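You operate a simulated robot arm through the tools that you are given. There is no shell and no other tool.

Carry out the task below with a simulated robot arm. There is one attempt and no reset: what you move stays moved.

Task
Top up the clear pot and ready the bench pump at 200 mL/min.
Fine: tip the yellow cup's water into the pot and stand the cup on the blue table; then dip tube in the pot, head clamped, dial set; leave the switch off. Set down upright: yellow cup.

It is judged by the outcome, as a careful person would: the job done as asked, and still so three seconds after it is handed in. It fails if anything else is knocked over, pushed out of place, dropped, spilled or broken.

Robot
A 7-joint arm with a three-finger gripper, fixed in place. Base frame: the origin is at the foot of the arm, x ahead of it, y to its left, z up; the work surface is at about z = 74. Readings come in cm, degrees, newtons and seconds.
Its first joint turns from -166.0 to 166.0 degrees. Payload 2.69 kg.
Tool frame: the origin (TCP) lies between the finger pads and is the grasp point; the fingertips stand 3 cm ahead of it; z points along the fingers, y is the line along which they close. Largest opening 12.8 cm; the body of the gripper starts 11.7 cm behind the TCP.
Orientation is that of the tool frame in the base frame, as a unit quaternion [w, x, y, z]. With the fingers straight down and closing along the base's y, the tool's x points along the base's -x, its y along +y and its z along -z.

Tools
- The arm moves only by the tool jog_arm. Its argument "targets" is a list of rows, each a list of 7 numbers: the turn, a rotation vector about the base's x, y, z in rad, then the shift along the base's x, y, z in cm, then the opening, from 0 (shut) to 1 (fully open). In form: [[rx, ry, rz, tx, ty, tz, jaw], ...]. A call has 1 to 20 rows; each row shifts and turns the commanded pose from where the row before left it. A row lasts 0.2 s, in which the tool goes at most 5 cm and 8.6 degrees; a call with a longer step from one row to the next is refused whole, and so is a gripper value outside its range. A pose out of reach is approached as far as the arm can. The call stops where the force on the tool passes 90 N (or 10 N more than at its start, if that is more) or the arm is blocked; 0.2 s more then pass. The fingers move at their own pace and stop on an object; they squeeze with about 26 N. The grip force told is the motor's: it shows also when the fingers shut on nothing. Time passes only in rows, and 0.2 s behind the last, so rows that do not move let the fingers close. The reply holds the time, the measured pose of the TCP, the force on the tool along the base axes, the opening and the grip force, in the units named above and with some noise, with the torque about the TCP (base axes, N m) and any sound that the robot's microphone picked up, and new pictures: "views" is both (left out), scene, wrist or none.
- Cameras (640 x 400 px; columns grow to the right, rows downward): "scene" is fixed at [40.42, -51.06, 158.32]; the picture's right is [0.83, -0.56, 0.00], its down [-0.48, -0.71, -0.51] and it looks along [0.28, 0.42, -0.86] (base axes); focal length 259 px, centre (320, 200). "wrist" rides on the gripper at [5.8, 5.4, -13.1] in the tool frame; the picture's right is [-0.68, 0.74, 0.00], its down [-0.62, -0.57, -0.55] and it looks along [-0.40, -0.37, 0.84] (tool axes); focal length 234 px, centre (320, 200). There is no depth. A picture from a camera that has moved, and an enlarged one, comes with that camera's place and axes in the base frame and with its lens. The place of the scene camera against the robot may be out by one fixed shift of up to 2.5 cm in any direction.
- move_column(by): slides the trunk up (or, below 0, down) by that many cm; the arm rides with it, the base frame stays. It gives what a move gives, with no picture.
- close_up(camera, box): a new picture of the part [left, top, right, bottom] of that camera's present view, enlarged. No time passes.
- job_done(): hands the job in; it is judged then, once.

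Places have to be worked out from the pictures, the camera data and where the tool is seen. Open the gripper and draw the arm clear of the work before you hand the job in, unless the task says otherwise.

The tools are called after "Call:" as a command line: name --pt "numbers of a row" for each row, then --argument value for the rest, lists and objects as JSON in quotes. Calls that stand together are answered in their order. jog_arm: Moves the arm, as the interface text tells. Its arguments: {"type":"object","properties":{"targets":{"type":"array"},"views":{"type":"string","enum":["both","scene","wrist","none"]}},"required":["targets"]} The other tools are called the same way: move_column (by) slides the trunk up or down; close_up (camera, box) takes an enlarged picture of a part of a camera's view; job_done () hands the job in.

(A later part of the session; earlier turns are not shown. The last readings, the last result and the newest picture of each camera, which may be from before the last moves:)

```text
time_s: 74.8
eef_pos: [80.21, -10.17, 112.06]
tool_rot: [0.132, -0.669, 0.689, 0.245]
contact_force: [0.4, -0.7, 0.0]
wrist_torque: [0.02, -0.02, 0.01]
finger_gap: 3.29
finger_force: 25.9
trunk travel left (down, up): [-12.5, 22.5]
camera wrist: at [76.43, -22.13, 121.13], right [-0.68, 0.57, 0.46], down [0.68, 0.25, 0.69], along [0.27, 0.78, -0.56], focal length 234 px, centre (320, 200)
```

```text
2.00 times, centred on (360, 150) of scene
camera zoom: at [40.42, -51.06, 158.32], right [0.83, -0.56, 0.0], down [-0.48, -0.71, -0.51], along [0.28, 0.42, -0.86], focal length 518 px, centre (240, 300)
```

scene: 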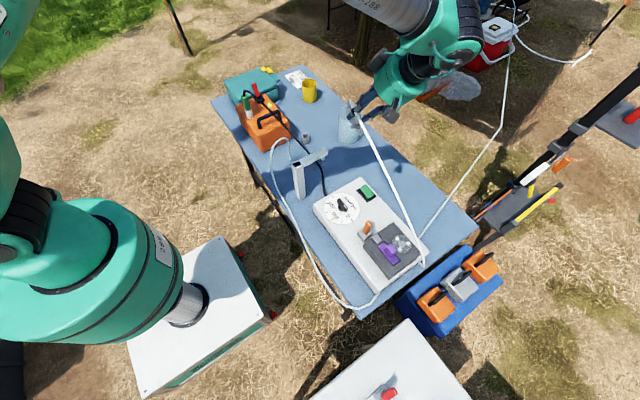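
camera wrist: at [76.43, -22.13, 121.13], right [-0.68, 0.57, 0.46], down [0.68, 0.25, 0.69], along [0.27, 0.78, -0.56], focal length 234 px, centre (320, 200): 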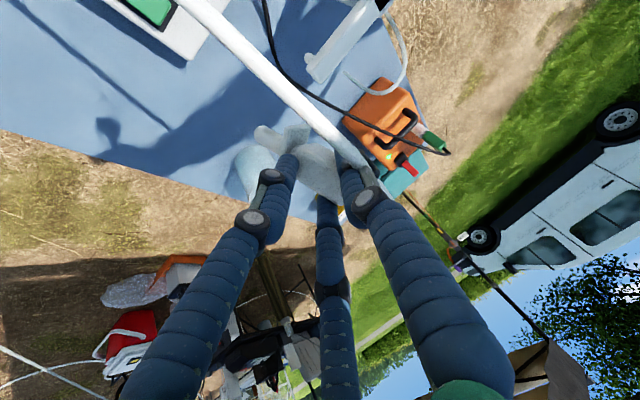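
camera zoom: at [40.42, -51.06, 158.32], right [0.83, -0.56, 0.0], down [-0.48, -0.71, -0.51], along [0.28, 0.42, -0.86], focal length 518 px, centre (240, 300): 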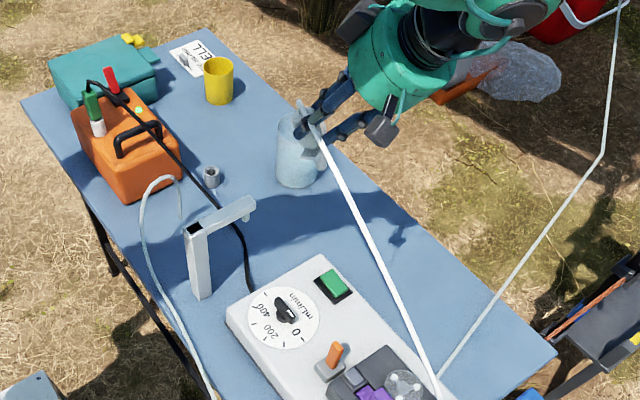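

No tether force even at 50 cm. Now yawing −70° so the hand leans back toward the robot.

Call:
jog_arm --pt "0 0 -0.1357 0 0.8 0 0.15" --pt "0 0 -0.1357 0 0.8 0 0.15" --pt "0 0 -0.1357 0 0.8 0 0.15" --pt "0 0 -0.1357 0 0.8 0 0.15" --pt "0 0 -0.1357 0 0.8 0 0.15" --pt "0 0 -0.1357 0 0.8 0 0.15" --pt "0 0 -0.1357 0 0.8 0 0.15" --pt "0 0 -0.1357 0 0.8 0 0.15" --pt "0 0 -0.1357 0 0.8 0 0.15" --pt "0 0 0 0 0 0 0.15" --views "both"

Call:
close_up --camera "scene" --box '[280, 50, 440, 150]'

Call:
close_up --camera "wrist" --box '[220, 80, 420, 260]'

```text
time_s: 77.0
eef_pos: [80.14, -3.02, 111.99]
tool_rot: [0.25, -0.152, 0.948, 0.125]
contact_force: [-0.3, 0.2, -1.1]
wrist_torque: [-0.02, 0.0, -0.02]
finger_gap: 3.31
finger_force: 25.8
trunk travel left (down, up): [-12.5, 22.5]
camera wrist: at [67.73, -3.5, 121.07], right [0.3, 0.83, 0.46], down [0.47, -0.55, 0.69], along [0.83, 0.01, -0.56], focal length 234 px, centre (320, 200)
```

scene: 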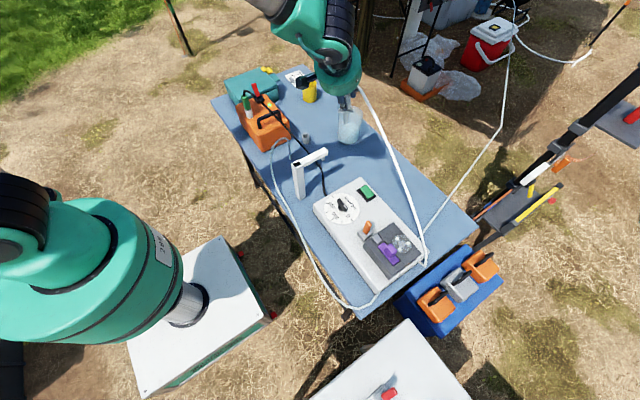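
wrist: 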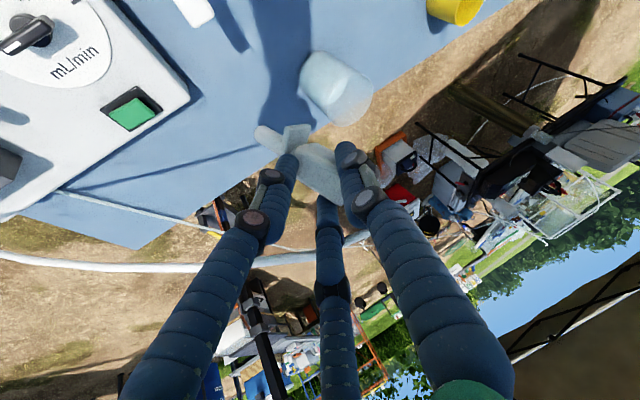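

```text
4.00 times, centred on (360, 100) of scene
camera zoom: at [40.42, -51.06, 158.32], right [0.83, -0.56, 0.0], down [-0.48, -0.71, -0.51], along [0.28, 0.42, -0.86], focal length 1036 px, centre (160, 600)
```

zoom: 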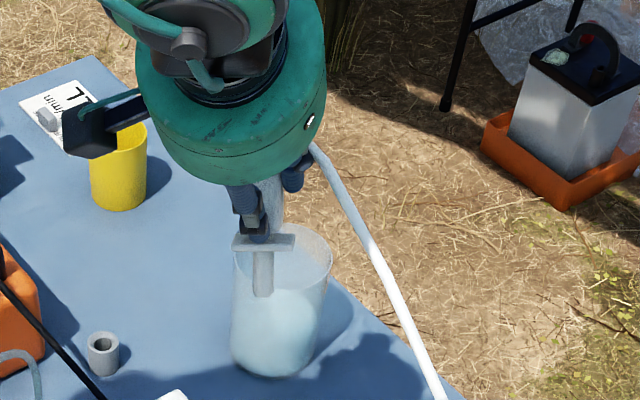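

```text
2.22 times, centred on (320, 170) of wrist
camera zoom: at [67.73, -3.5, 121.07], right [0.3, 0.83, 0.46], down [0.47, -0.55, 0.69], along [0.83, 0.01, -0.56], focal length 520 px, centre (320, 267)
```

zoom: 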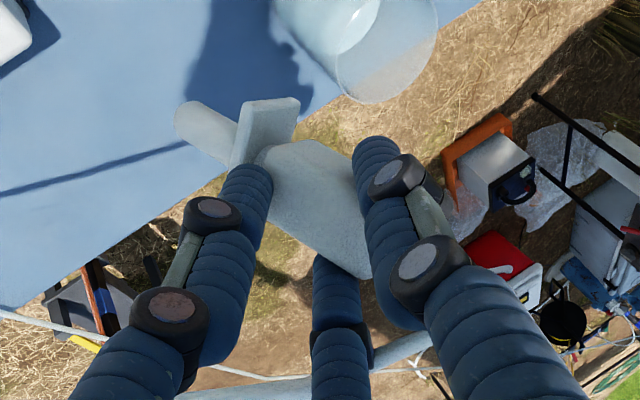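

The tube end now points nearly straight down: tip is 9.4 cm below the TCP at offset (+0.2, −1.5). I'll carry it over the pot so the TCP is near [95.1, 11.0], staying high.

Call:
jog_arm --pt "0 0 0 2.0 1.9 0 0.15" --pt "0 0 0 3 2.8 0 0.15" --pt "0 0 0 3 2.8 0 0.15" --pt "0 0 0 3 2.8 0 0.15" --pt "0 0 0 2.4 2.3 -1 0.15" --pt "0 0 0 1.6 1.5 -2 0.15" --pt "0 0 0 0 0 -3 0.15" --pt "0 0 0 0 0 -3 0.15" --pt "0 0 0 0 0 -1.5 0.15" --pt "0 0 0 0 0 0 0.15" --views "both"

Call:
close_up --camera "scene" --box '[300, 70, 428, 150]'

Call:
close_up --camera "wrist" --box '[200, 40, 420, 240]'

```text
time_s: 79.2
eef_pos: [95.14, 11.05, 101.55]
tool_rot: [0.249, -0.153, 0.948, 0.125]
contact_force: [0.0, -0.1, -0.5]
wrist_torque: [0.04, 0.01, 0.0]
finger_gap: 3.28
finger_force: 26.0
trunk travel left (down, up): [-12.5, 22.5]
camera wrist: at [82.66, 10.51, 110.61], right [0.3, 0.83, 0.46], down [0.47, -0.55, 0.69], along [0.83, 0.01, -0.56], focal length 234 px, centre (320, 200)
```

scene: 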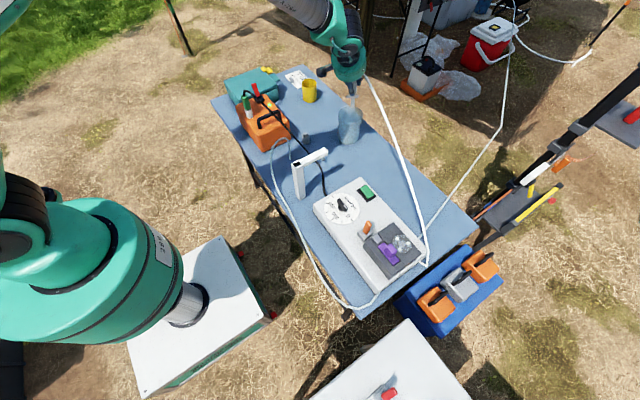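
wrist: 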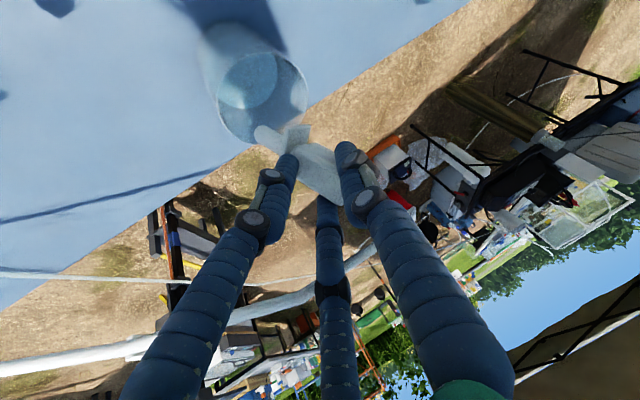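

```text
5.00 times, centred on (364, 110) of scene
camera zoom: at [40.42, -51.06, 158.32], right [0.83, -0.56, 0.0], down [-0.48, -0.71, -0.51], along [0.28, 0.42, -0.86], focal length 1295 px, centre (100, 650)
```

zoom: 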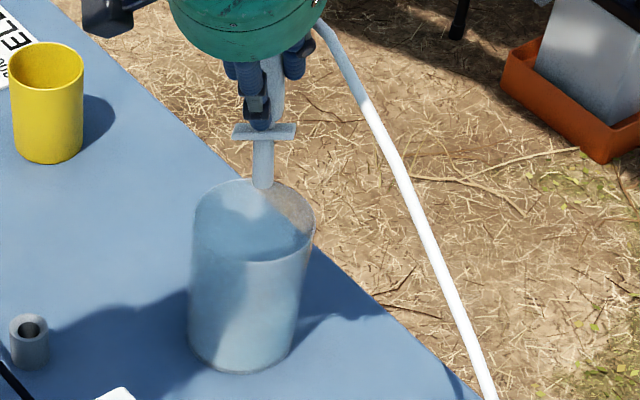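

```text
2.00 times, centred on (310, 140) of wrist
camera zoom: at [82.66, 10.51, 110.61], right [0.3, 0.83, 0.46], down [0.47, -0.55, 0.69], along [0.83, 0.01, -0.56], focal length 468 px, centre (340, 320)
```

zoom: 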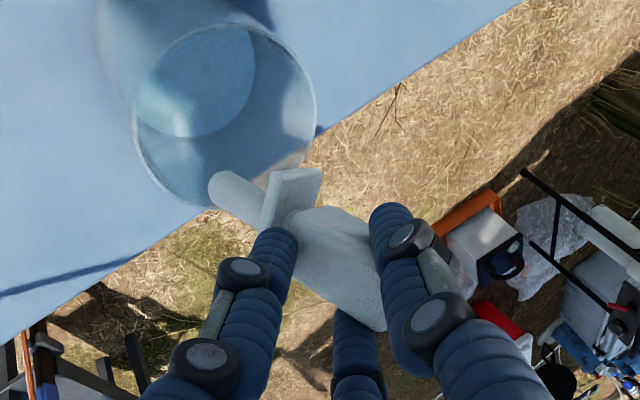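

Tube tip is directly above the pot opening (pot centre re-measured [95.5, 11.6]). Lowering in slow steps.

Call:
jog_arm --pt "0 0 0 0.1 0.15 -1.5 0.15" --pt "0 0 0 0.1 0.15 -2 0.15" --pt "0 0 0 0 0 -2 0.15" --pt "0 0 0 0 0 -2 0.15" --pt "0 0 0 0 0 -1.5 0.15" --pt "0 0 0 0 0 0 0.15" --views "both"

Call:
close_up --camera "scene" --box '[300, 70, 428, 150]'

Call:
close_up --camera "wrist" --box '[200, 40, 420, 240]'

```text
time_s: 80.6
eef_pos: [95.35, 11.39, 92.34]
tool_rot: [0.25, -0.151, 0.948, 0.124]
contact_force: [1.0, -0.3, -0.1]
wrist_torque: [0.01, 0.0, 0.0]
finger_gap: 3.3
finger_force: 26.1
trunk travel left (down, up): [-12.5, 22.5]
camera wrist: at [83.01, 10.88, 101.42], right [0.3, 0.83, 0.46], down [0.47, -0.55, 0.69], along [0.83, 0.01, -0.56], focal length 234 px, centre (320, 200)
```

scene: 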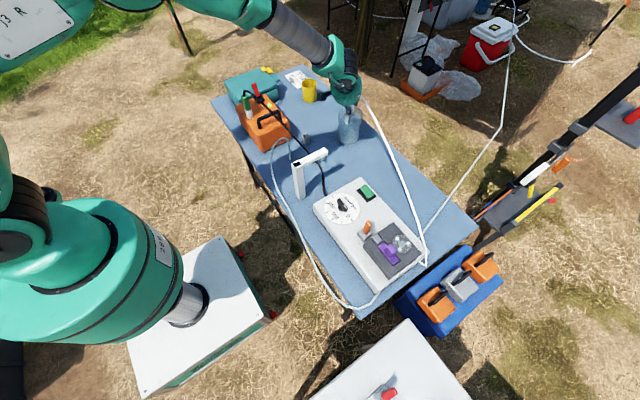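
wrist: 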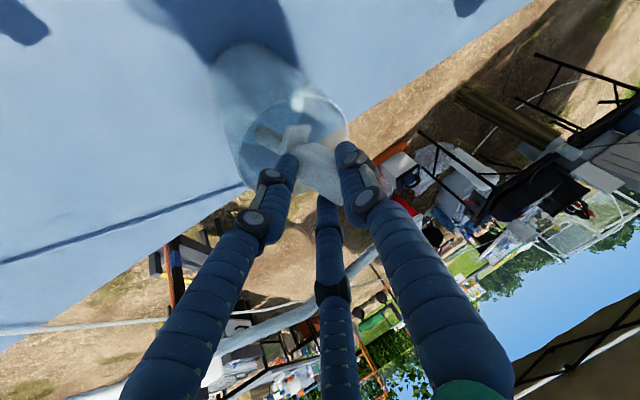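

```text
5.00 times, centred on (364, 110) of scene
camera zoom: at [40.42, -51.06, 158.32], right [0.83, -0.56, 0.0], down [-0.48, -0.71, -0.51], along [0.28, 0.42, -0.86], focal length 1295 px, centre (100, 650)
```

zoom: 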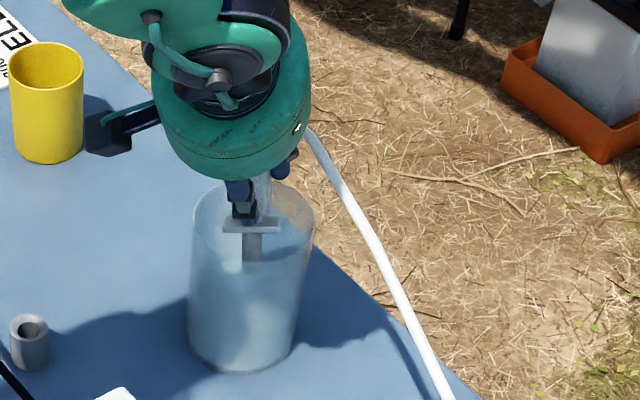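

```text
2.00 times, centred on (310, 140) of wrist
camera zoom: at [83.01, 10.88, 101.42], right [0.3, 0.83, 0.46], down [0.47, -0.55, 0.69], along [0.83, 0.01, -0.56], focal length 468 px, centre (340, 320)
```

zoom: 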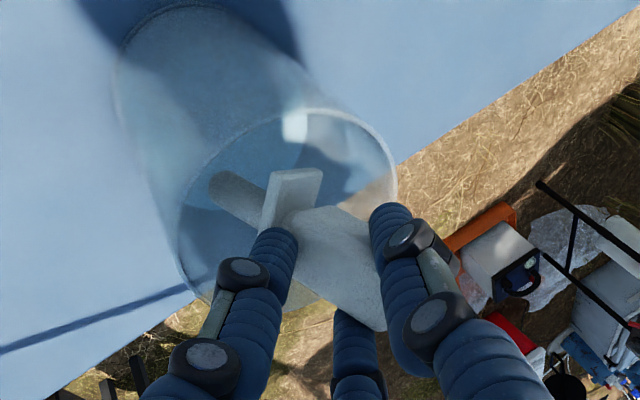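

Tube end is inside the pot below the rim. I'll nudge the hand 0.65 cm back to centre the fingers in the opening, then go down 3 cm more.

Call:
jog_arm --pt "0 0 0 -0.35 -0.25 -0.3 0.15" --pt "0 0 0 -0.3 -0.25 -0.7 0.15" --pt "0 0 0 0 0 -1.0 0.15" --pt "0 0 0 0 0 -1.0 0.15" --pt "0 0 0 0 0 0 0.15" --views "both"

Call:
close_up --camera "scene" --box '[308, 90, 388, 150]'

Call:
close_up --camera "wrist" --box '[200, 60, 420, 260]'

```text
time_s: 81.8
eef_pos: [94.79, 10.7, 89.41]
tool_rot: [0.25, -0.151, 0.948, 0.124]
contact_force: [-0.1, -0.2, -0.5]
wrist_torque: [0.01, 0.01, -0.01]
finger_gap: 3.3
finger_force: 25.9
trunk travel left (down, up): [-12.5, 22.5]
camera wrist: at [82.33, 10.33, 98.5], right [0.3, 0.83, 0.46], down [0.47, -0.55, 0.69], along [0.83, 0.01, -0.56], focal length 234 px, centre (320, 200)
```

scene: 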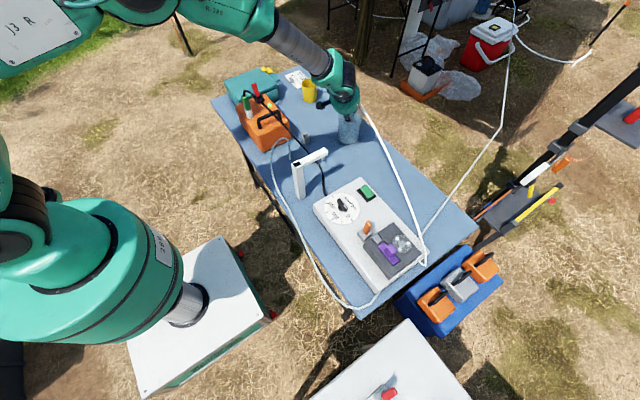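
wrist: 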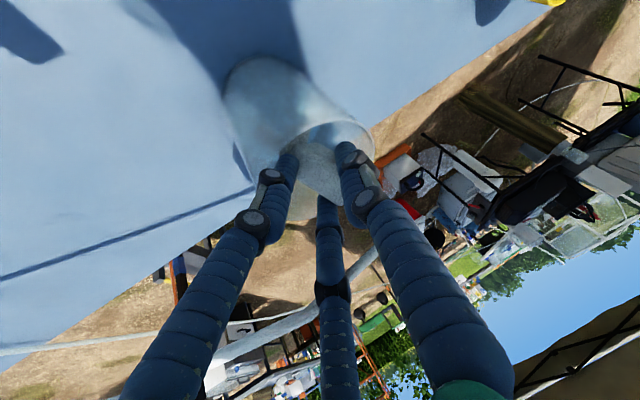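

```text
6.67 times, centred on (348, 120) of scene
camera zoom: at [40.42, -51.06, 158.32], right [0.83, -0.56, 0.0], down [-0.48, -0.71, -0.51], along [0.28, 0.42, -0.86], focal length 1727 px, centre (133, 733)
```

zoom: 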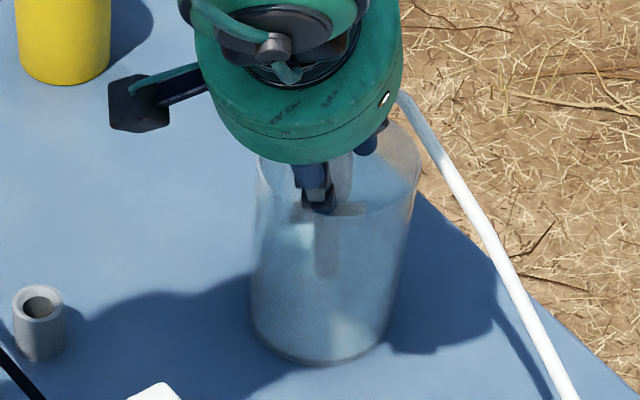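

```text
2.00 times, centred on (310, 160) of wrist
camera zoom: at [82.33, 10.33, 98.5], right [0.3, 0.83, 0.46], down [0.47, -0.55, 0.69], along [0.83, 0.01, -0.56], focal length 468 px, centre (340, 280)
```

zoom: 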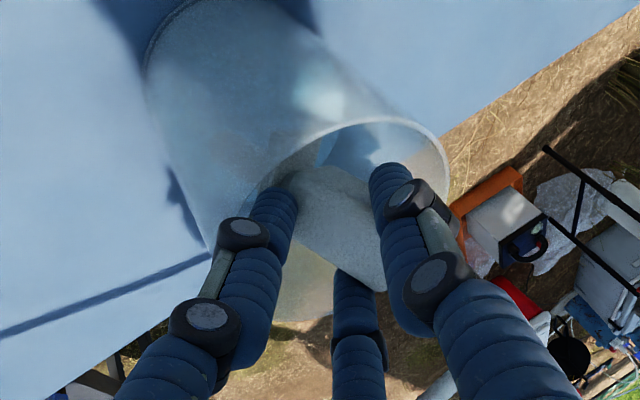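

Fingertips are just inside the rim with no contact. One more cm along the tool axis, then a small opening to release the wand.

Call:
jog_arm --pt "0 0 0 0.22 0.16 -0.42 0.15" --pt "0 0 0 0.22 0.16 -0.42 0.15" --pt "0 0 0 0 0 0 0.15" --views "wrist"

Call:
close_up --camera "wrist" --box '[200, 60, 420, 260]'

```text
time_s: 82.6
eef_pos: [95.2, 11.13, 88.73]
tool_rot: [0.249, -0.151, 0.948, 0.124]
contact_force: [1.8, 0.1, 2.7]
wrist_torque: [-0.08, 0.05, 0.02]
finger_gap: 3.28
finger_force: 25.7
trunk travel left (down, up): [-12.5, 22.5]
camera wrist: at [82.8, 10.58, 97.75], right [0.3, 0.83, 0.46], down [0.47, -0.55, 0.69], along [0.83, 0.01, -0.56], focal length 234 px, centre (320, 200)
```

wrist: 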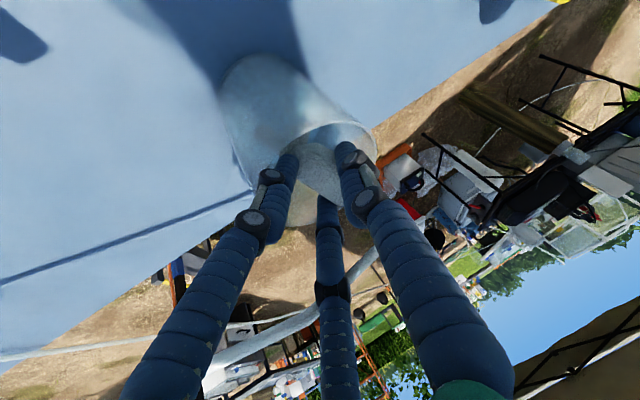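

```text
2.00 times, centred on (310, 160) of wrist
camera zoom: at [82.8, 10.58, 97.75], right [0.3, 0.83, 0.46], down [0.47, -0.55, 0.69], along [0.83, 0.01, -0.56], focal length 468 px, centre (340, 280)
```

zoom: 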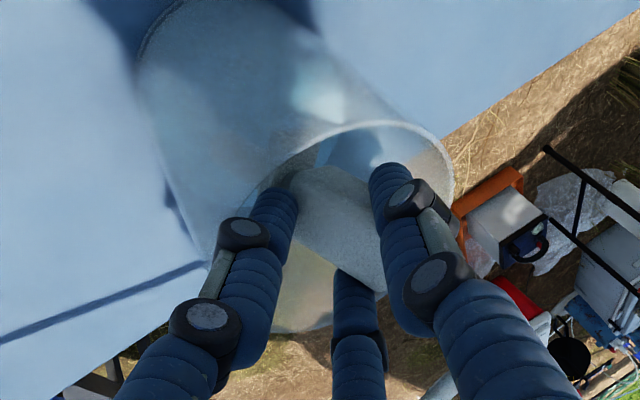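

A light 3 N touch — the inner finger's knuckle is at the rim. I'll back up 1.6 cm so the knuckles are clear of the rim before releasing.

Call:
jog_arm --pt "0 0 0 0 0 0.8 0.15" --pt "0 0 0 -0.1 0 0.8 0.15" --pt "0 0 0 0 0 0 0.15" --views "wrist"

Call:
close_up --camera "wrist" --box '[200, 60, 420, 260]'

Call:
close_up --camera "scene" --box '[308, 90, 388, 150]'

```text
time_s: 83.4
eef_pos: [95.12, 10.98, 90.32]
tool_rot: [0.249, -0.152, 0.948, 0.125]
contact_force: [-0.1, -1.1, -1.1]
wrist_torque: [0.0, -0.04, 0.01]
finger_gap: 3.29
finger_force: 25.8
trunk travel left (down, up): [-12.5, 22.5]
camera wrist: at [82.66, 10.54, 99.3], right [0.3, 0.83, 0.46], down [0.47, -0.55, 0.69], along [0.83, 0.01, -0.56], focal length 234 px, centre (320, 200)
```

wrist: 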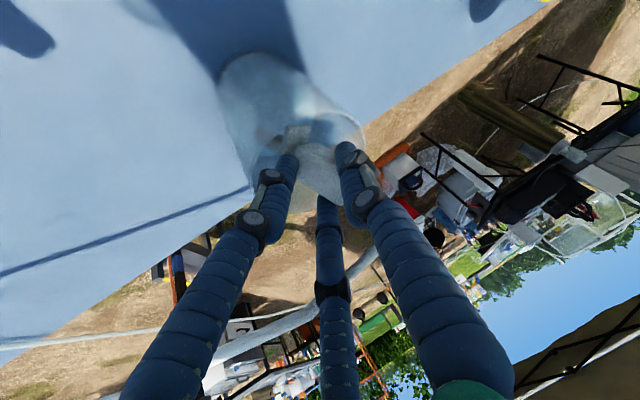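

```text
2.00 times, centred on (310, 160) of wrist
camera zoom: at [82.66, 10.54, 99.3], right [0.3, 0.83, 0.46], down [0.47, -0.55, 0.69], along [0.83, 0.01, -0.56], focal length 468 px, centre (340, 280)
```

zoom: 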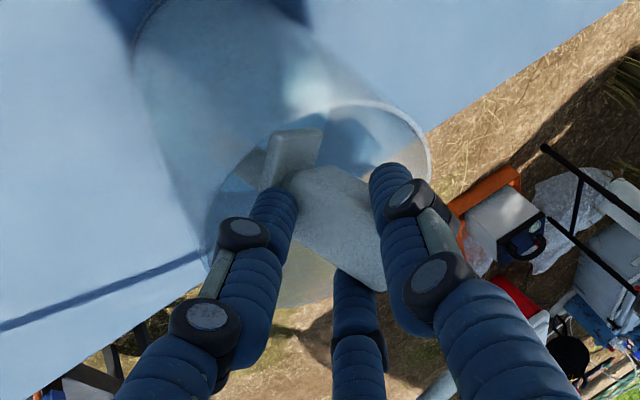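

```text
6.67 times, centred on (348, 120) of scene
camera zoom: at [40.42, -51.06, 158.32], right [0.83, -0.56, 0.0], down [-0.48, -0.71, -0.51], along [0.28, 0.42, -0.86], focal length 1727 px, centre (133, 733)
```

zoom: 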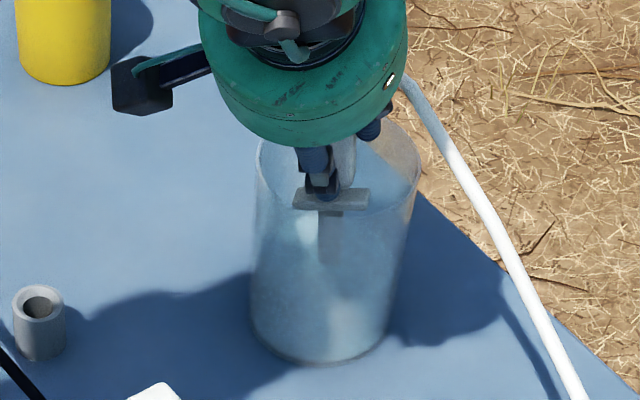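

All clear. Releasing with a slow small opening.

Call:
jog_arm --pt "0 0 0 0 0 0 0.26" --pt "0 0 0 0 0 0 0.29" --pt "0 0 0 0 0 0 0.32" --pt "0 0 0 0 0 0 0.36" --pt "0 0 0 0 0 0 0.36" --views "both"

Call:
close_up --camera "wrist" --box '[200, 60, 420, 260]'

Call:
close_up --camera "scene" --box '[308, 90, 388, 150]'

```text
time_s: 84.6
eef_pos: [95.01, 11.01, 90.34]
tool_rot: [0.25, -0.151, 0.948, 0.124]
contact_force: [0.2, -0.5, -0.2]
wrist_torque: [-0.05, 0.01, 0.02]
finger_gap: 4.61
finger_force: 0.1
trunk travel left (down, up): [-12.5, 22.5]
camera wrist: at [82.69, 10.54, 99.32], right [0.3, 0.83, 0.46], down [0.47, -0.55, 0.69], along [0.83, 0.01, -0.56], focal length 234 px, centre (320, 200)
```

scene: 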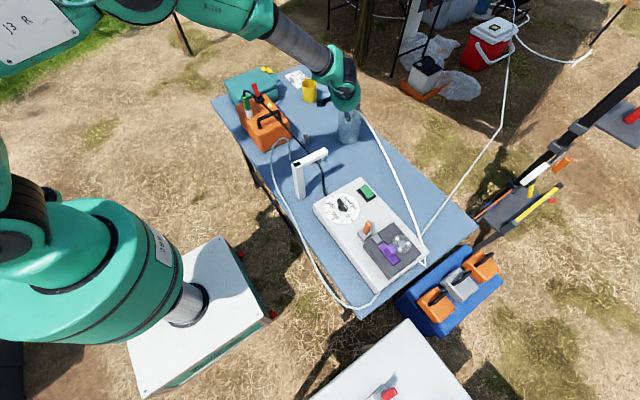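
wrist: 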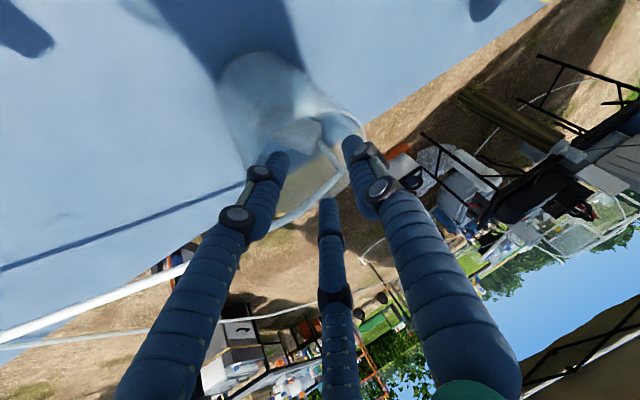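

```text
2.00 times, centred on (310, 160) of wrist
camera zoom: at [82.69, 10.54, 99.32], right [0.3, 0.83, 0.46], down [0.47, -0.55, 0.69], along [0.83, 0.01, -0.56], focal length 468 px, centre (340, 280)
```

zoom: 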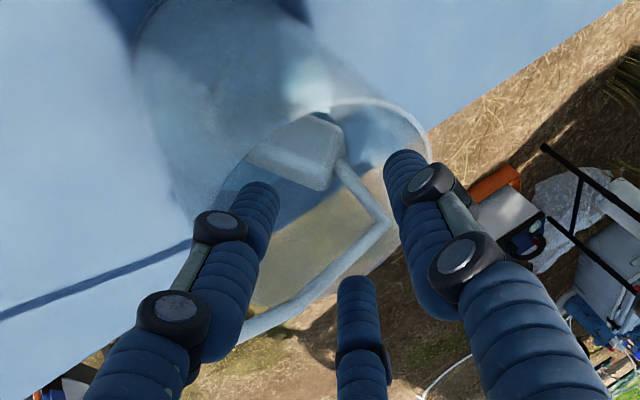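

```text
6.67 times, centred on (348, 120) of scene
camera zoom: at [40.42, -51.06, 158.32], right [0.83, -0.56, 0.0], down [-0.48, -0.71, -0.51], along [0.28, 0.42, -0.86], focal length 1727 px, centre (133, 733)
```

zoom: 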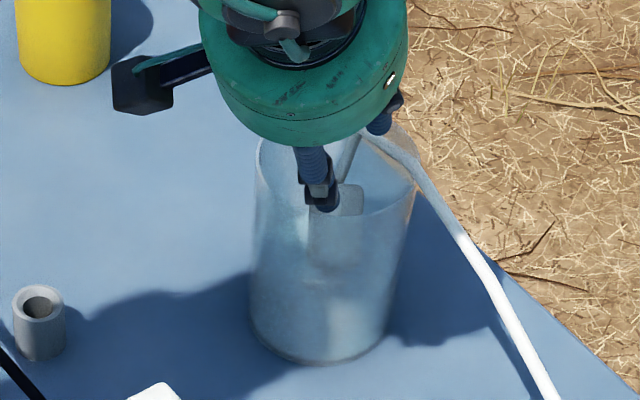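

The wand dropped inside the pot, with its lead over the rim. Withdrawing along the tool axis.

Call:
jog_arm --pt "0 0 0 -0.87 -0.63 1.69 0.36" --pt "0 0 0 -1.5 -1.1 3.0 0.36" --pt "0 0 0 -1.5 -1.1 3.0 0.36" --pt "0 0 0 -1.5 -1.1 3.0 0.36" --pt "0 0 0 -1.5 -1.1 3.0 0.36" --pt "0 0 0 0 0 0 0.36" --views "both"

Call:
close_up --camera "wrist" --box '[200, 40, 420, 240]'

Call:
close_up --camera "scene" --box '[308, 90, 388, 150]'

```text
time_s: 86.0
eef_pos: [87.99, 6.18, 104.13]
tool_rot: [0.249, -0.152, 0.948, 0.125]
contact_force: [-0.6, 0.7, 0.4]
wrist_torque: [0.0, -0.02, -0.03]
finger_gap: 4.61
finger_force: 0.2
trunk travel left (down, up): [-12.5, 22.5]
camera wrist: at [75.55, 5.71, 113.09], right [0.3, 0.83, 0.46], down [0.47, -0.55, 0.69], along [0.83, 0.01, -0.56], focal length 234 px, centre (320, 200)
```

scene: 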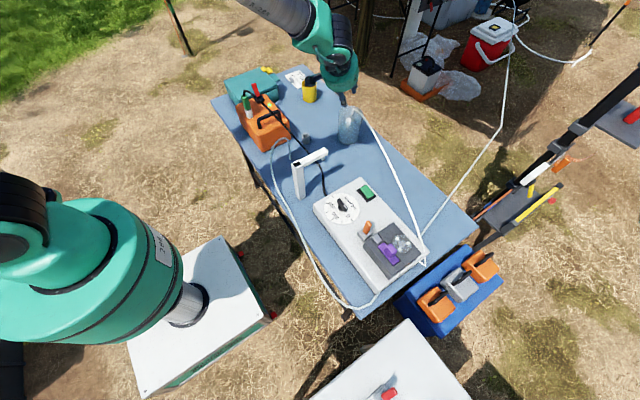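
wrist: 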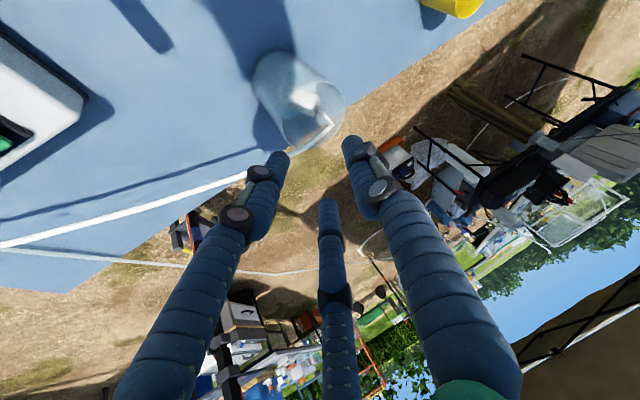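

```text
2.00 times, centred on (310, 140) of wrist
camera zoom: at [75.55, 5.71, 113.09], right [0.3, 0.83, 0.46], down [0.47, -0.55, 0.69], along [0.83, 0.01, -0.56], focal length 468 px, centre (340, 320)
```

zoom: 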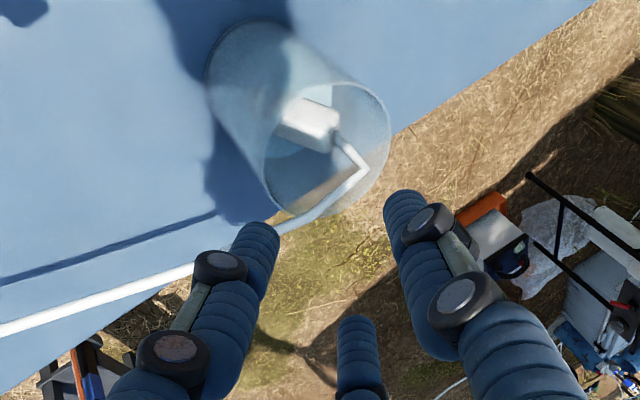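

```text
6.67 times, centred on (348, 120) of scene
camera zoom: at [40.42, -51.06, 158.32], right [0.83, -0.56, 0.0], down [-0.48, -0.71, -0.51], along [0.28, 0.42, -0.86], focal length 1727 px, centre (133, 733)
```

zoom: 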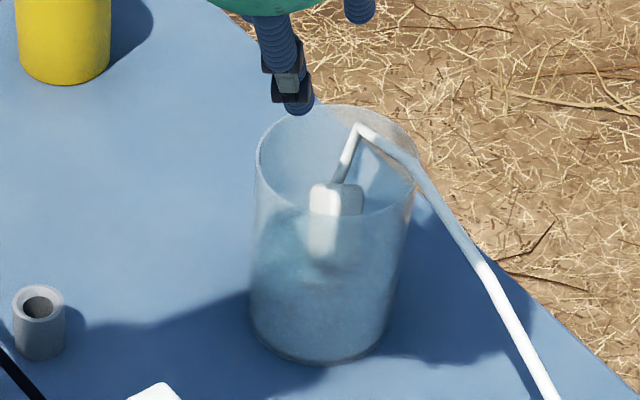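

The dip tube now stands in the pot, end in the water, and the pot hasn't moved. Next the pump head: I'll straighten the hand and view the purple shoe from above.

Call:
jog_arm --pt "-0.083 0.1155 0 -1 -1 2 0.5" --pt "-0.083 0.1155 0 -2 -3.5 1 1" --pt "-0.083 0.1155 0 -2.2 -4 0 1" --pt "-0.083 0.1155 0 -2.2 -4 0 1" --pt "0 0 0.12 -2.2 -4 0 1" --pt "0 0 0.12 -2.2 -4 0 1" --pt "0 0 0.12 -2.2 -4 0 1" --pt "0 0 0.12 -2.2 -4 0 1" --pt "0 0 0 -2.2 -4 -1 1" --pt "0 0 0 -2.2 -4 -2 1" --pt "0 0 0 -2 -3 -3 1" --pt "0 0 0 0 0 0 1" --views "both"

Call:
close_up --camera "wrist" --box '[220, 60, 412, 180]'

```text
time_s: 88.6
eef_pos: [65.39, -33.42, 100.67]
tool_rot: [-0.002, -0.388, 0.922, -0.001]
contact_force: [0.2, -0.3, 0.0]
wrist_torque: [-0.02, 0.0, 0.0]
finger_gap: 12.79
finger_force: 0.0
trunk travel left (down, up): [-12.5, 22.5]
camera wrist: at [57.52, -33.86, 113.71], right [-0.06, 1.0, 0.0], down [0.84, 0.05, 0.55], along [0.55, 0.03, -0.84], focal length 234 px, centre (320, 200)
```

scene: 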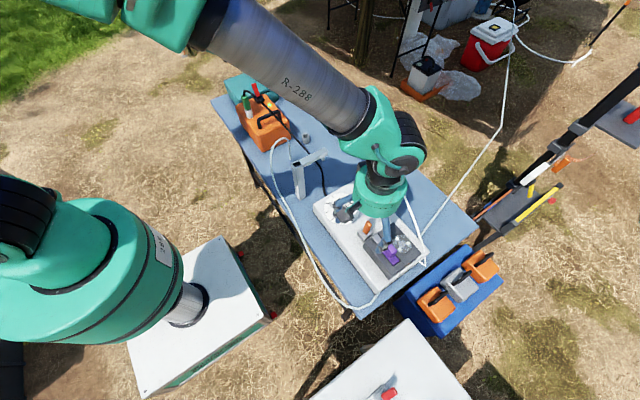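
wrist: 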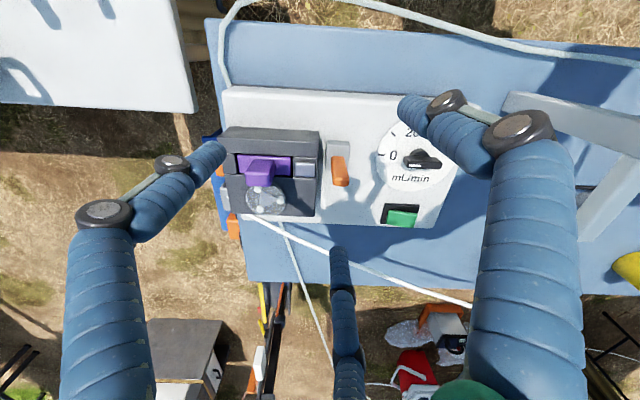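

```text
3.33 times, centred on (316, 120) of wrist
camera zoom: at [57.52, -33.86, 113.71], right [-0.06, 1.0, 0.0], down [0.84, 0.05, 0.55], along [0.55, 0.03, -0.84], focal length 781 px, centre (333, 467)
```

zoom: 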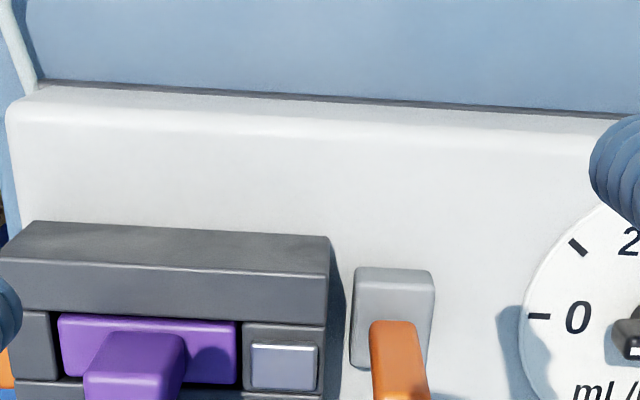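

Call:
close_up --camera "wrist" --box '[208, 116, 352, 226]'

Call:
close_up --camera "wrist" --box '[224, 136, 304, 196]'

Call:
close_up --camera "wrist" --box '[300, 110, 460, 240]'

```text
3.64 times, centred on (280, 171) of wrist
camera zoom: at [57.52, -33.86, 113.71], right [-0.06, 1.0, 0.0], down [0.84, 0.05, 0.55], along [0.55, 0.03, -0.84], focal length 852 px, centre (466, 306)
```

zoom: 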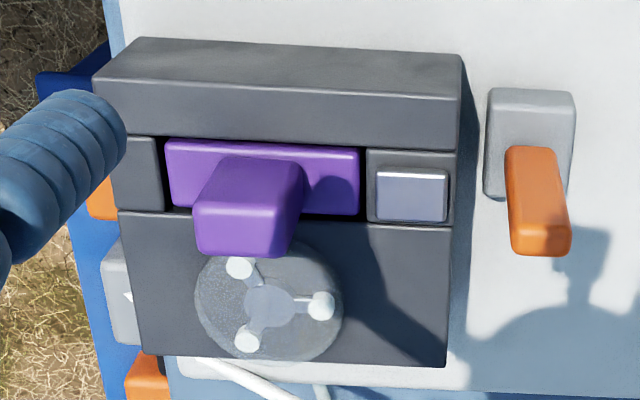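

```text
6.67 times, centred on (264, 166) of wrist
camera zoom: at [57.52, -33.86, 113.71], right [-0.06, 1.0, 0.0], down [0.84, 0.05, 0.55], along [0.55, 0.03, -0.84], focal length 1561 px, centre (693, 427)
```

zoom: 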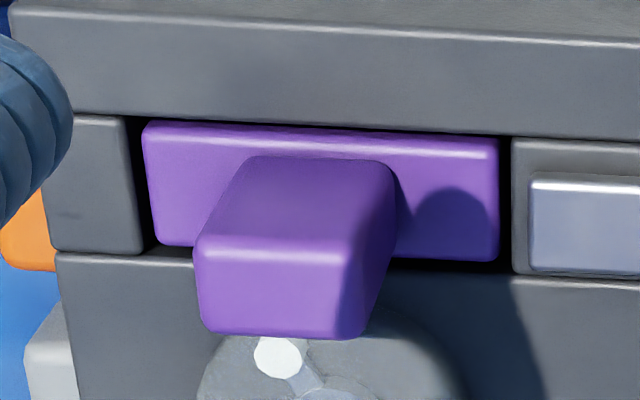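

```text
3.08 times, centred on (380, 175) of wrist
camera zoom: at [57.52, -33.86, 113.71], right [-0.06, 1.0, 0.0], down [0.84, 0.05, 0.55], along [0.55, 0.03, -0.84], focal length 720 px, centre (135, 277)
```

zoom: 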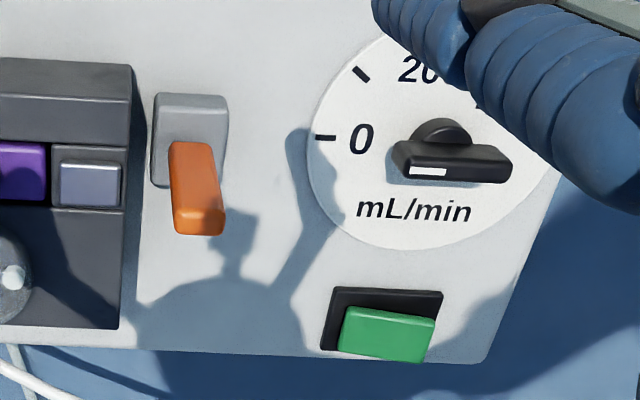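

The head's top is at z≈85; the purple plate (≈7×2.7 cm) sits in a recess with a centred upright tab (≈1.9×2.9 cm, top z≈88.8) at [71.4, −40.5]. I'll yaw to look at it along the slot from the dial side for more clues on how it moves.

Call:
jog_arm --pt "0 0 -0.143 0.7 -0.3 0.5 1" --pt "0 0 -0.143 0.7 -0.3 0.5 1" --pt "0 0 -0.143 0.7 -0.3 0.5 1" --pt "0 0 -0.143 0.7 -0.3 0 1" --pt "0 0 -0.143 0.7 -0.3 0 1" --pt "0 0 -0.143 0.7 -0.3 0 1" --pt "0 0 -0.143 0.7 -0.3 0 1" --pt "0 0 -0.143 0.7 -0.3 0 1" --pt "0 0 -0.143 0.7 -0.3 0 1" --views "wrist"

Call:
close_up --camera "wrist" --box '[230, 60, 410, 180]'

```text
time_s: 90.6
eef_pos: [71.94, -36.14, 102.63]
tool_rot: [-0.002, 0.243, 0.97, 0.0]
contact_force: [1.2, 0.1, -1.0]
wrist_torque: [0.0, -0.01, -0.03]
finger_gap: 12.8
finger_force: 0.0
trunk travel left (down, up): [-12.5, 22.5]
camera wrist: at [69.39, -28.74, 115.68], right [0.94, 0.33, 0.0], down [0.28, -0.79, 0.55], along [0.18, -0.52, -0.84], focal length 234 px, centre (320, 200)
```

wrist: 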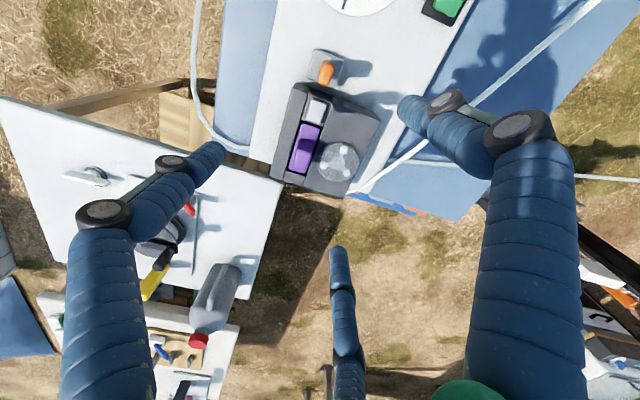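

```text
3.33 times, centred on (320, 120) of wrist
camera zoom: at [69.39, -28.74, 115.68], right [0.94, 0.33, 0.0], down [0.28, -0.79, 0.55], along [0.18, -0.52, -0.84], focal length 781 px, centre (320, 467)
```

zoom: 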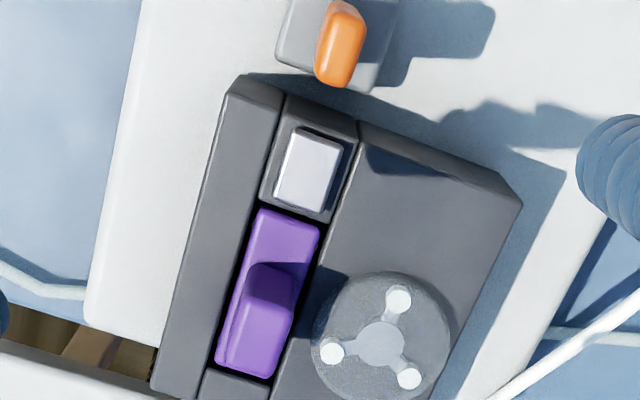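

Call:
close_up --camera "wrist" --box '[280, 90, 350, 180]'

Call:
close_up --camera "wrist" --box '[296, 40, 376, 110]'

```text
4.44 times, centred on (315, 135) of wrist
camera zoom: at [69.39, -28.74, 115.68], right [0.94, 0.33, 0.0], down [0.28, -0.79, 0.55], along [0.18, -0.52, -0.84], focal length 1041 px, centre (342, 489)
```

zoom: 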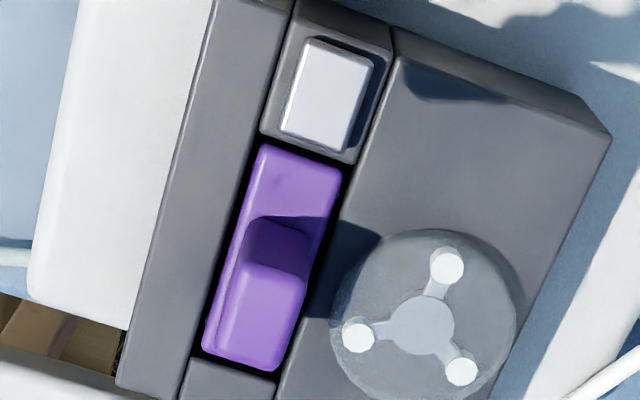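

```text
5.71 times, centred on (336, 75) of wrist
camera zoom: at [69.39, -28.74, 115.68], right [0.94, 0.33, 0.0], down [0.28, -0.79, 0.55], along [0.18, -0.52, -0.84], focal length 1338 px, centre (229, 914)
```

zoom: 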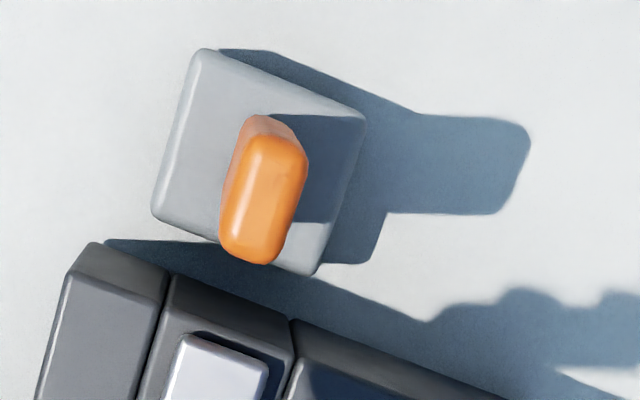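

I'll grip the purple tab gently between the three fingers (gap toward the rotor) to feel which way it is free to move.

Call:
jog_arm --pt "0 0 0 -0.3 -2.2 -2.5 0.4" --pt "0 0 0 -0.3 -2.2 -3 0.4" --pt "0 0 0 0 0 -3 0.4" --pt "0 0 0 0 0 -2.7 0.4" --pt "0 0 0 0 0 0 0.4" --views "both"

Call:
close_up --camera "wrist" --box '[220, 80, 420, 260]'

Call:
close_up --camera "scene" --box '[340, 190, 436, 270]'

```text
time_s: 91.8
eef_pos: [71.14, -40.49, 91.32]
tool_rot: [-0.003, 0.242, 0.97, 0.0]
contact_force: [0.6, 0.6, -0.3]
wrist_torque: [0.01, 0.02, -0.04]
finger_gap: 5.11
finger_force: 0.1
trunk travel left (down, up): [-12.5, 22.5]
camera wrist: at [68.67, -33.09, 104.52], right [0.94, 0.33, 0.0], down [0.28, -0.79, 0.55], along [0.18, -0.52, -0.84], focal length 234 px, centre (320, 200)
```

scene: 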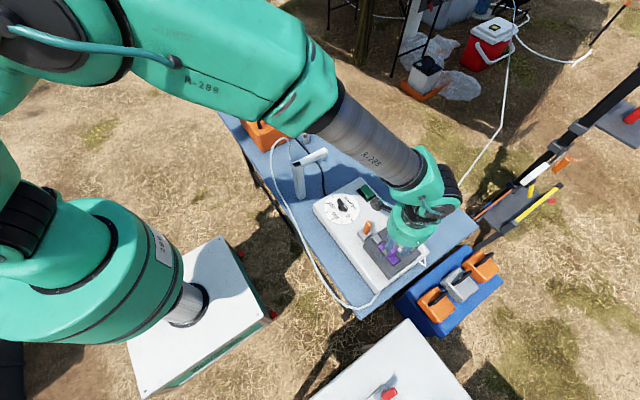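
wrist: 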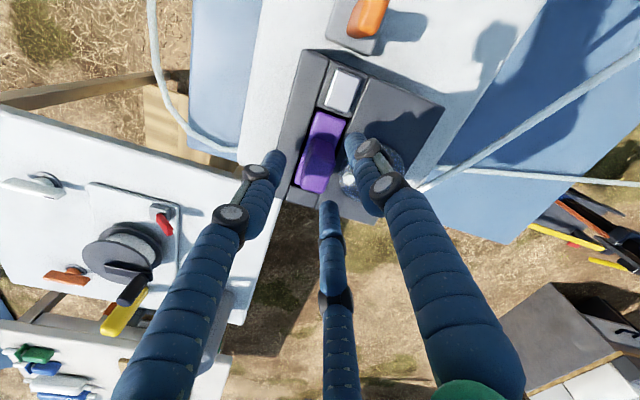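

```text
2.22 times, centred on (320, 170) of wrist
camera zoom: at [68.67, -33.09, 104.52], right [0.94, 0.33, 0.0], down [0.28, -0.79, 0.55], along [0.18, -0.52, -0.84], focal length 520 px, centre (320, 267)
```

zoom: 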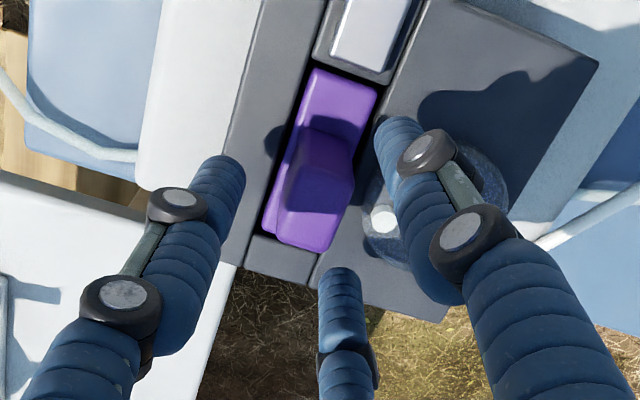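

```text
5.00 times, centred on (388, 230) of scene
camera zoom: at [40.42, -51.06, 158.32], right [0.83, -0.56, 0.0], down [-0.48, -0.71, -0.51], along [0.28, 0.42, -0.86], focal length 1295 px, centre (-20, 50)
```

zoom: 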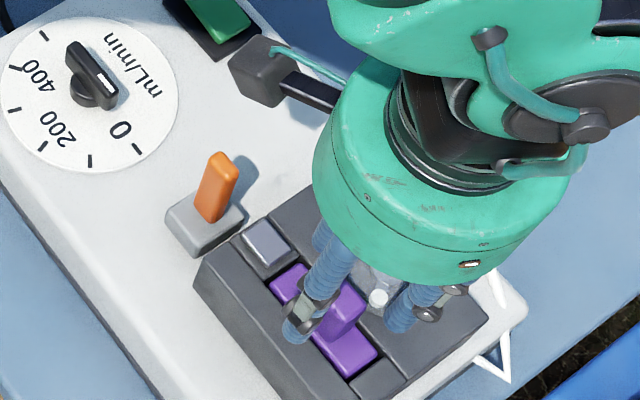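

Fingers straddle the tab. Descending 2.4 cm and closing gently on it.

Call:
jog_arm --pt "0 0 0 0.1 0 -1.3 0.4" --pt "0 0 0 0 0 -1.1 0.38" --pt "0 0 0 0 0 0 0.3" --pt "0 0 0 0 0 0 0.25" --views "wrist"

Call:
close_up --camera "wrist" --box '[220, 80, 420, 260]'

```text
time_s: 92.8
eef_pos: [71.32, -40.43, 88.8]
tool_rot: [-0.002, 0.242, 0.97, 0.001]
contact_force: [-0.3, 0.6, 0.4]
wrist_torque: [0.0, 0.04, 0.01]
finger_gap: 3.2
finger_force: 0.2
trunk travel left (down, up): [-12.5, 22.5]
camera wrist: at [68.81, -33.03, 102.06], right [0.94, 0.33, 0.0], down [0.28, -0.79, 0.55], along [0.18, -0.52, -0.84], focal length 234 px, centre (320, 200)
```

wrist: 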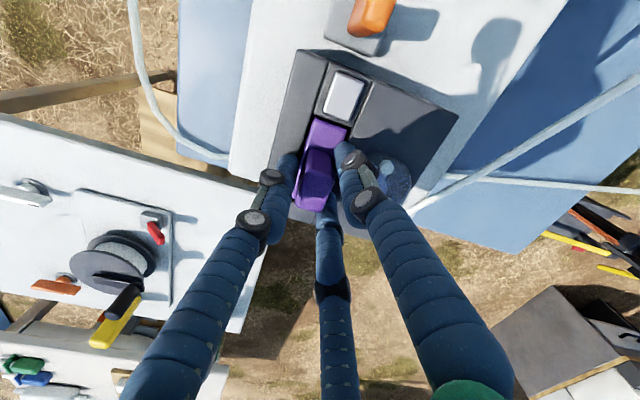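

```text
2.22 times, centred on (320, 170) of wrist
camera zoom: at [68.81, -33.03, 102.06], right [0.94, 0.33, 0.0], down [0.28, -0.79, 0.55], along [0.18, -0.52, -0.84], focal length 520 px, centre (320, 267)
```

zoom: 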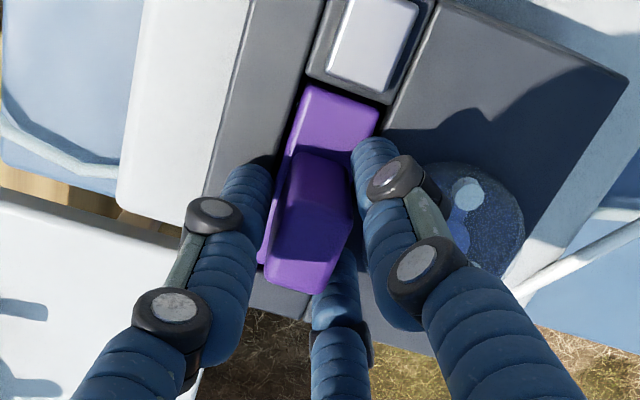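

Call:
jog_arm --pt "0 0 0 0 0 0 0.2" --pt "0 0 0 0 0 0 0.15" --pt "0 0 0 0 0 0 0.1" --views "wrist"

Call:
close_up --camera "wrist" --box '[220, 80, 420, 260]'

Call:
close_up --camera "scene" --box '[340, 190, 436, 270]'

```text
time_s: 93.6
eef_pos: [71.5, -40.54, 88.94]
tool_rot: [-0.002, 0.242, 0.97, 0.0]
contact_force: [7.5, 2.3, -0.5]
wrist_torque: [0.12, -0.27, 0.77]
finger_gap: 2.72
finger_force: 25.7
trunk travel left (down, up): [-12.5, 22.5]
camera wrist: at [68.88, -33.01, 102.05], right [0.94, 0.33, 0.0], down [0.28, -0.79, 0.55], along [0.18, -0.52, -0.84], focal length 234 px, centre (320, 200)
```

wrist: 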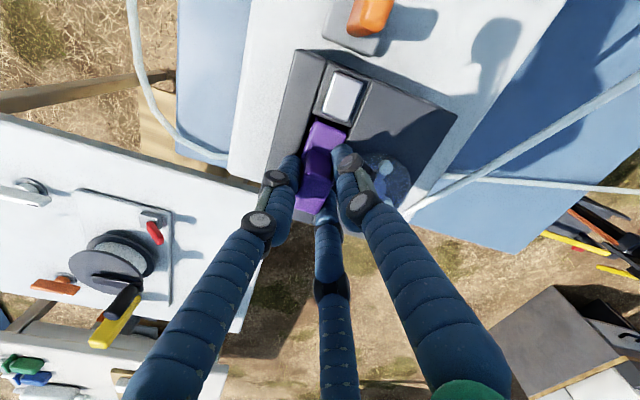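

```text
2.22 times, centred on (320, 170) of wrist
camera zoom: at [68.88, -33.01, 102.05], right [0.94, 0.33, 0.0], down [0.28, -0.79, 0.55], along [0.18, -0.52, -0.84], focal length 520 px, centre (320, 267)
```

zoom: 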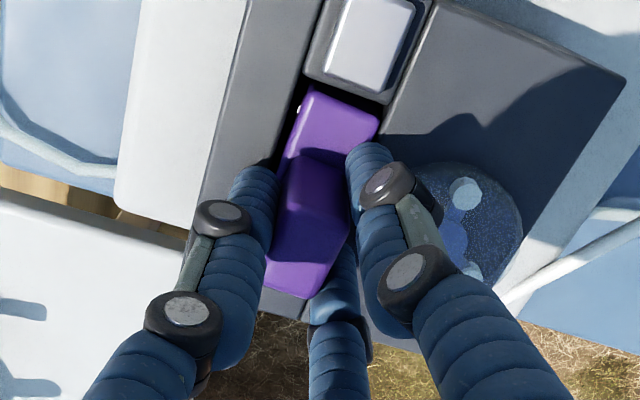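

```text
5.00 times, centred on (388, 230) of scene
camera zoom: at [40.42, -51.06, 158.32], right [0.83, -0.56, 0.0], down [-0.48, -0.71, -0.51], along [0.28, 0.42, -0.86], focal length 1295 px, centre (-20, 50)
```

zoom: 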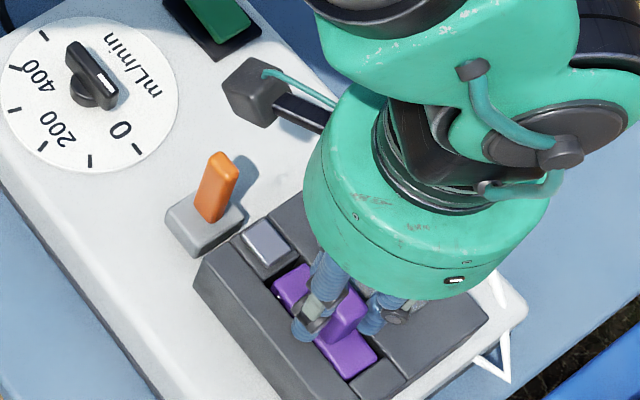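

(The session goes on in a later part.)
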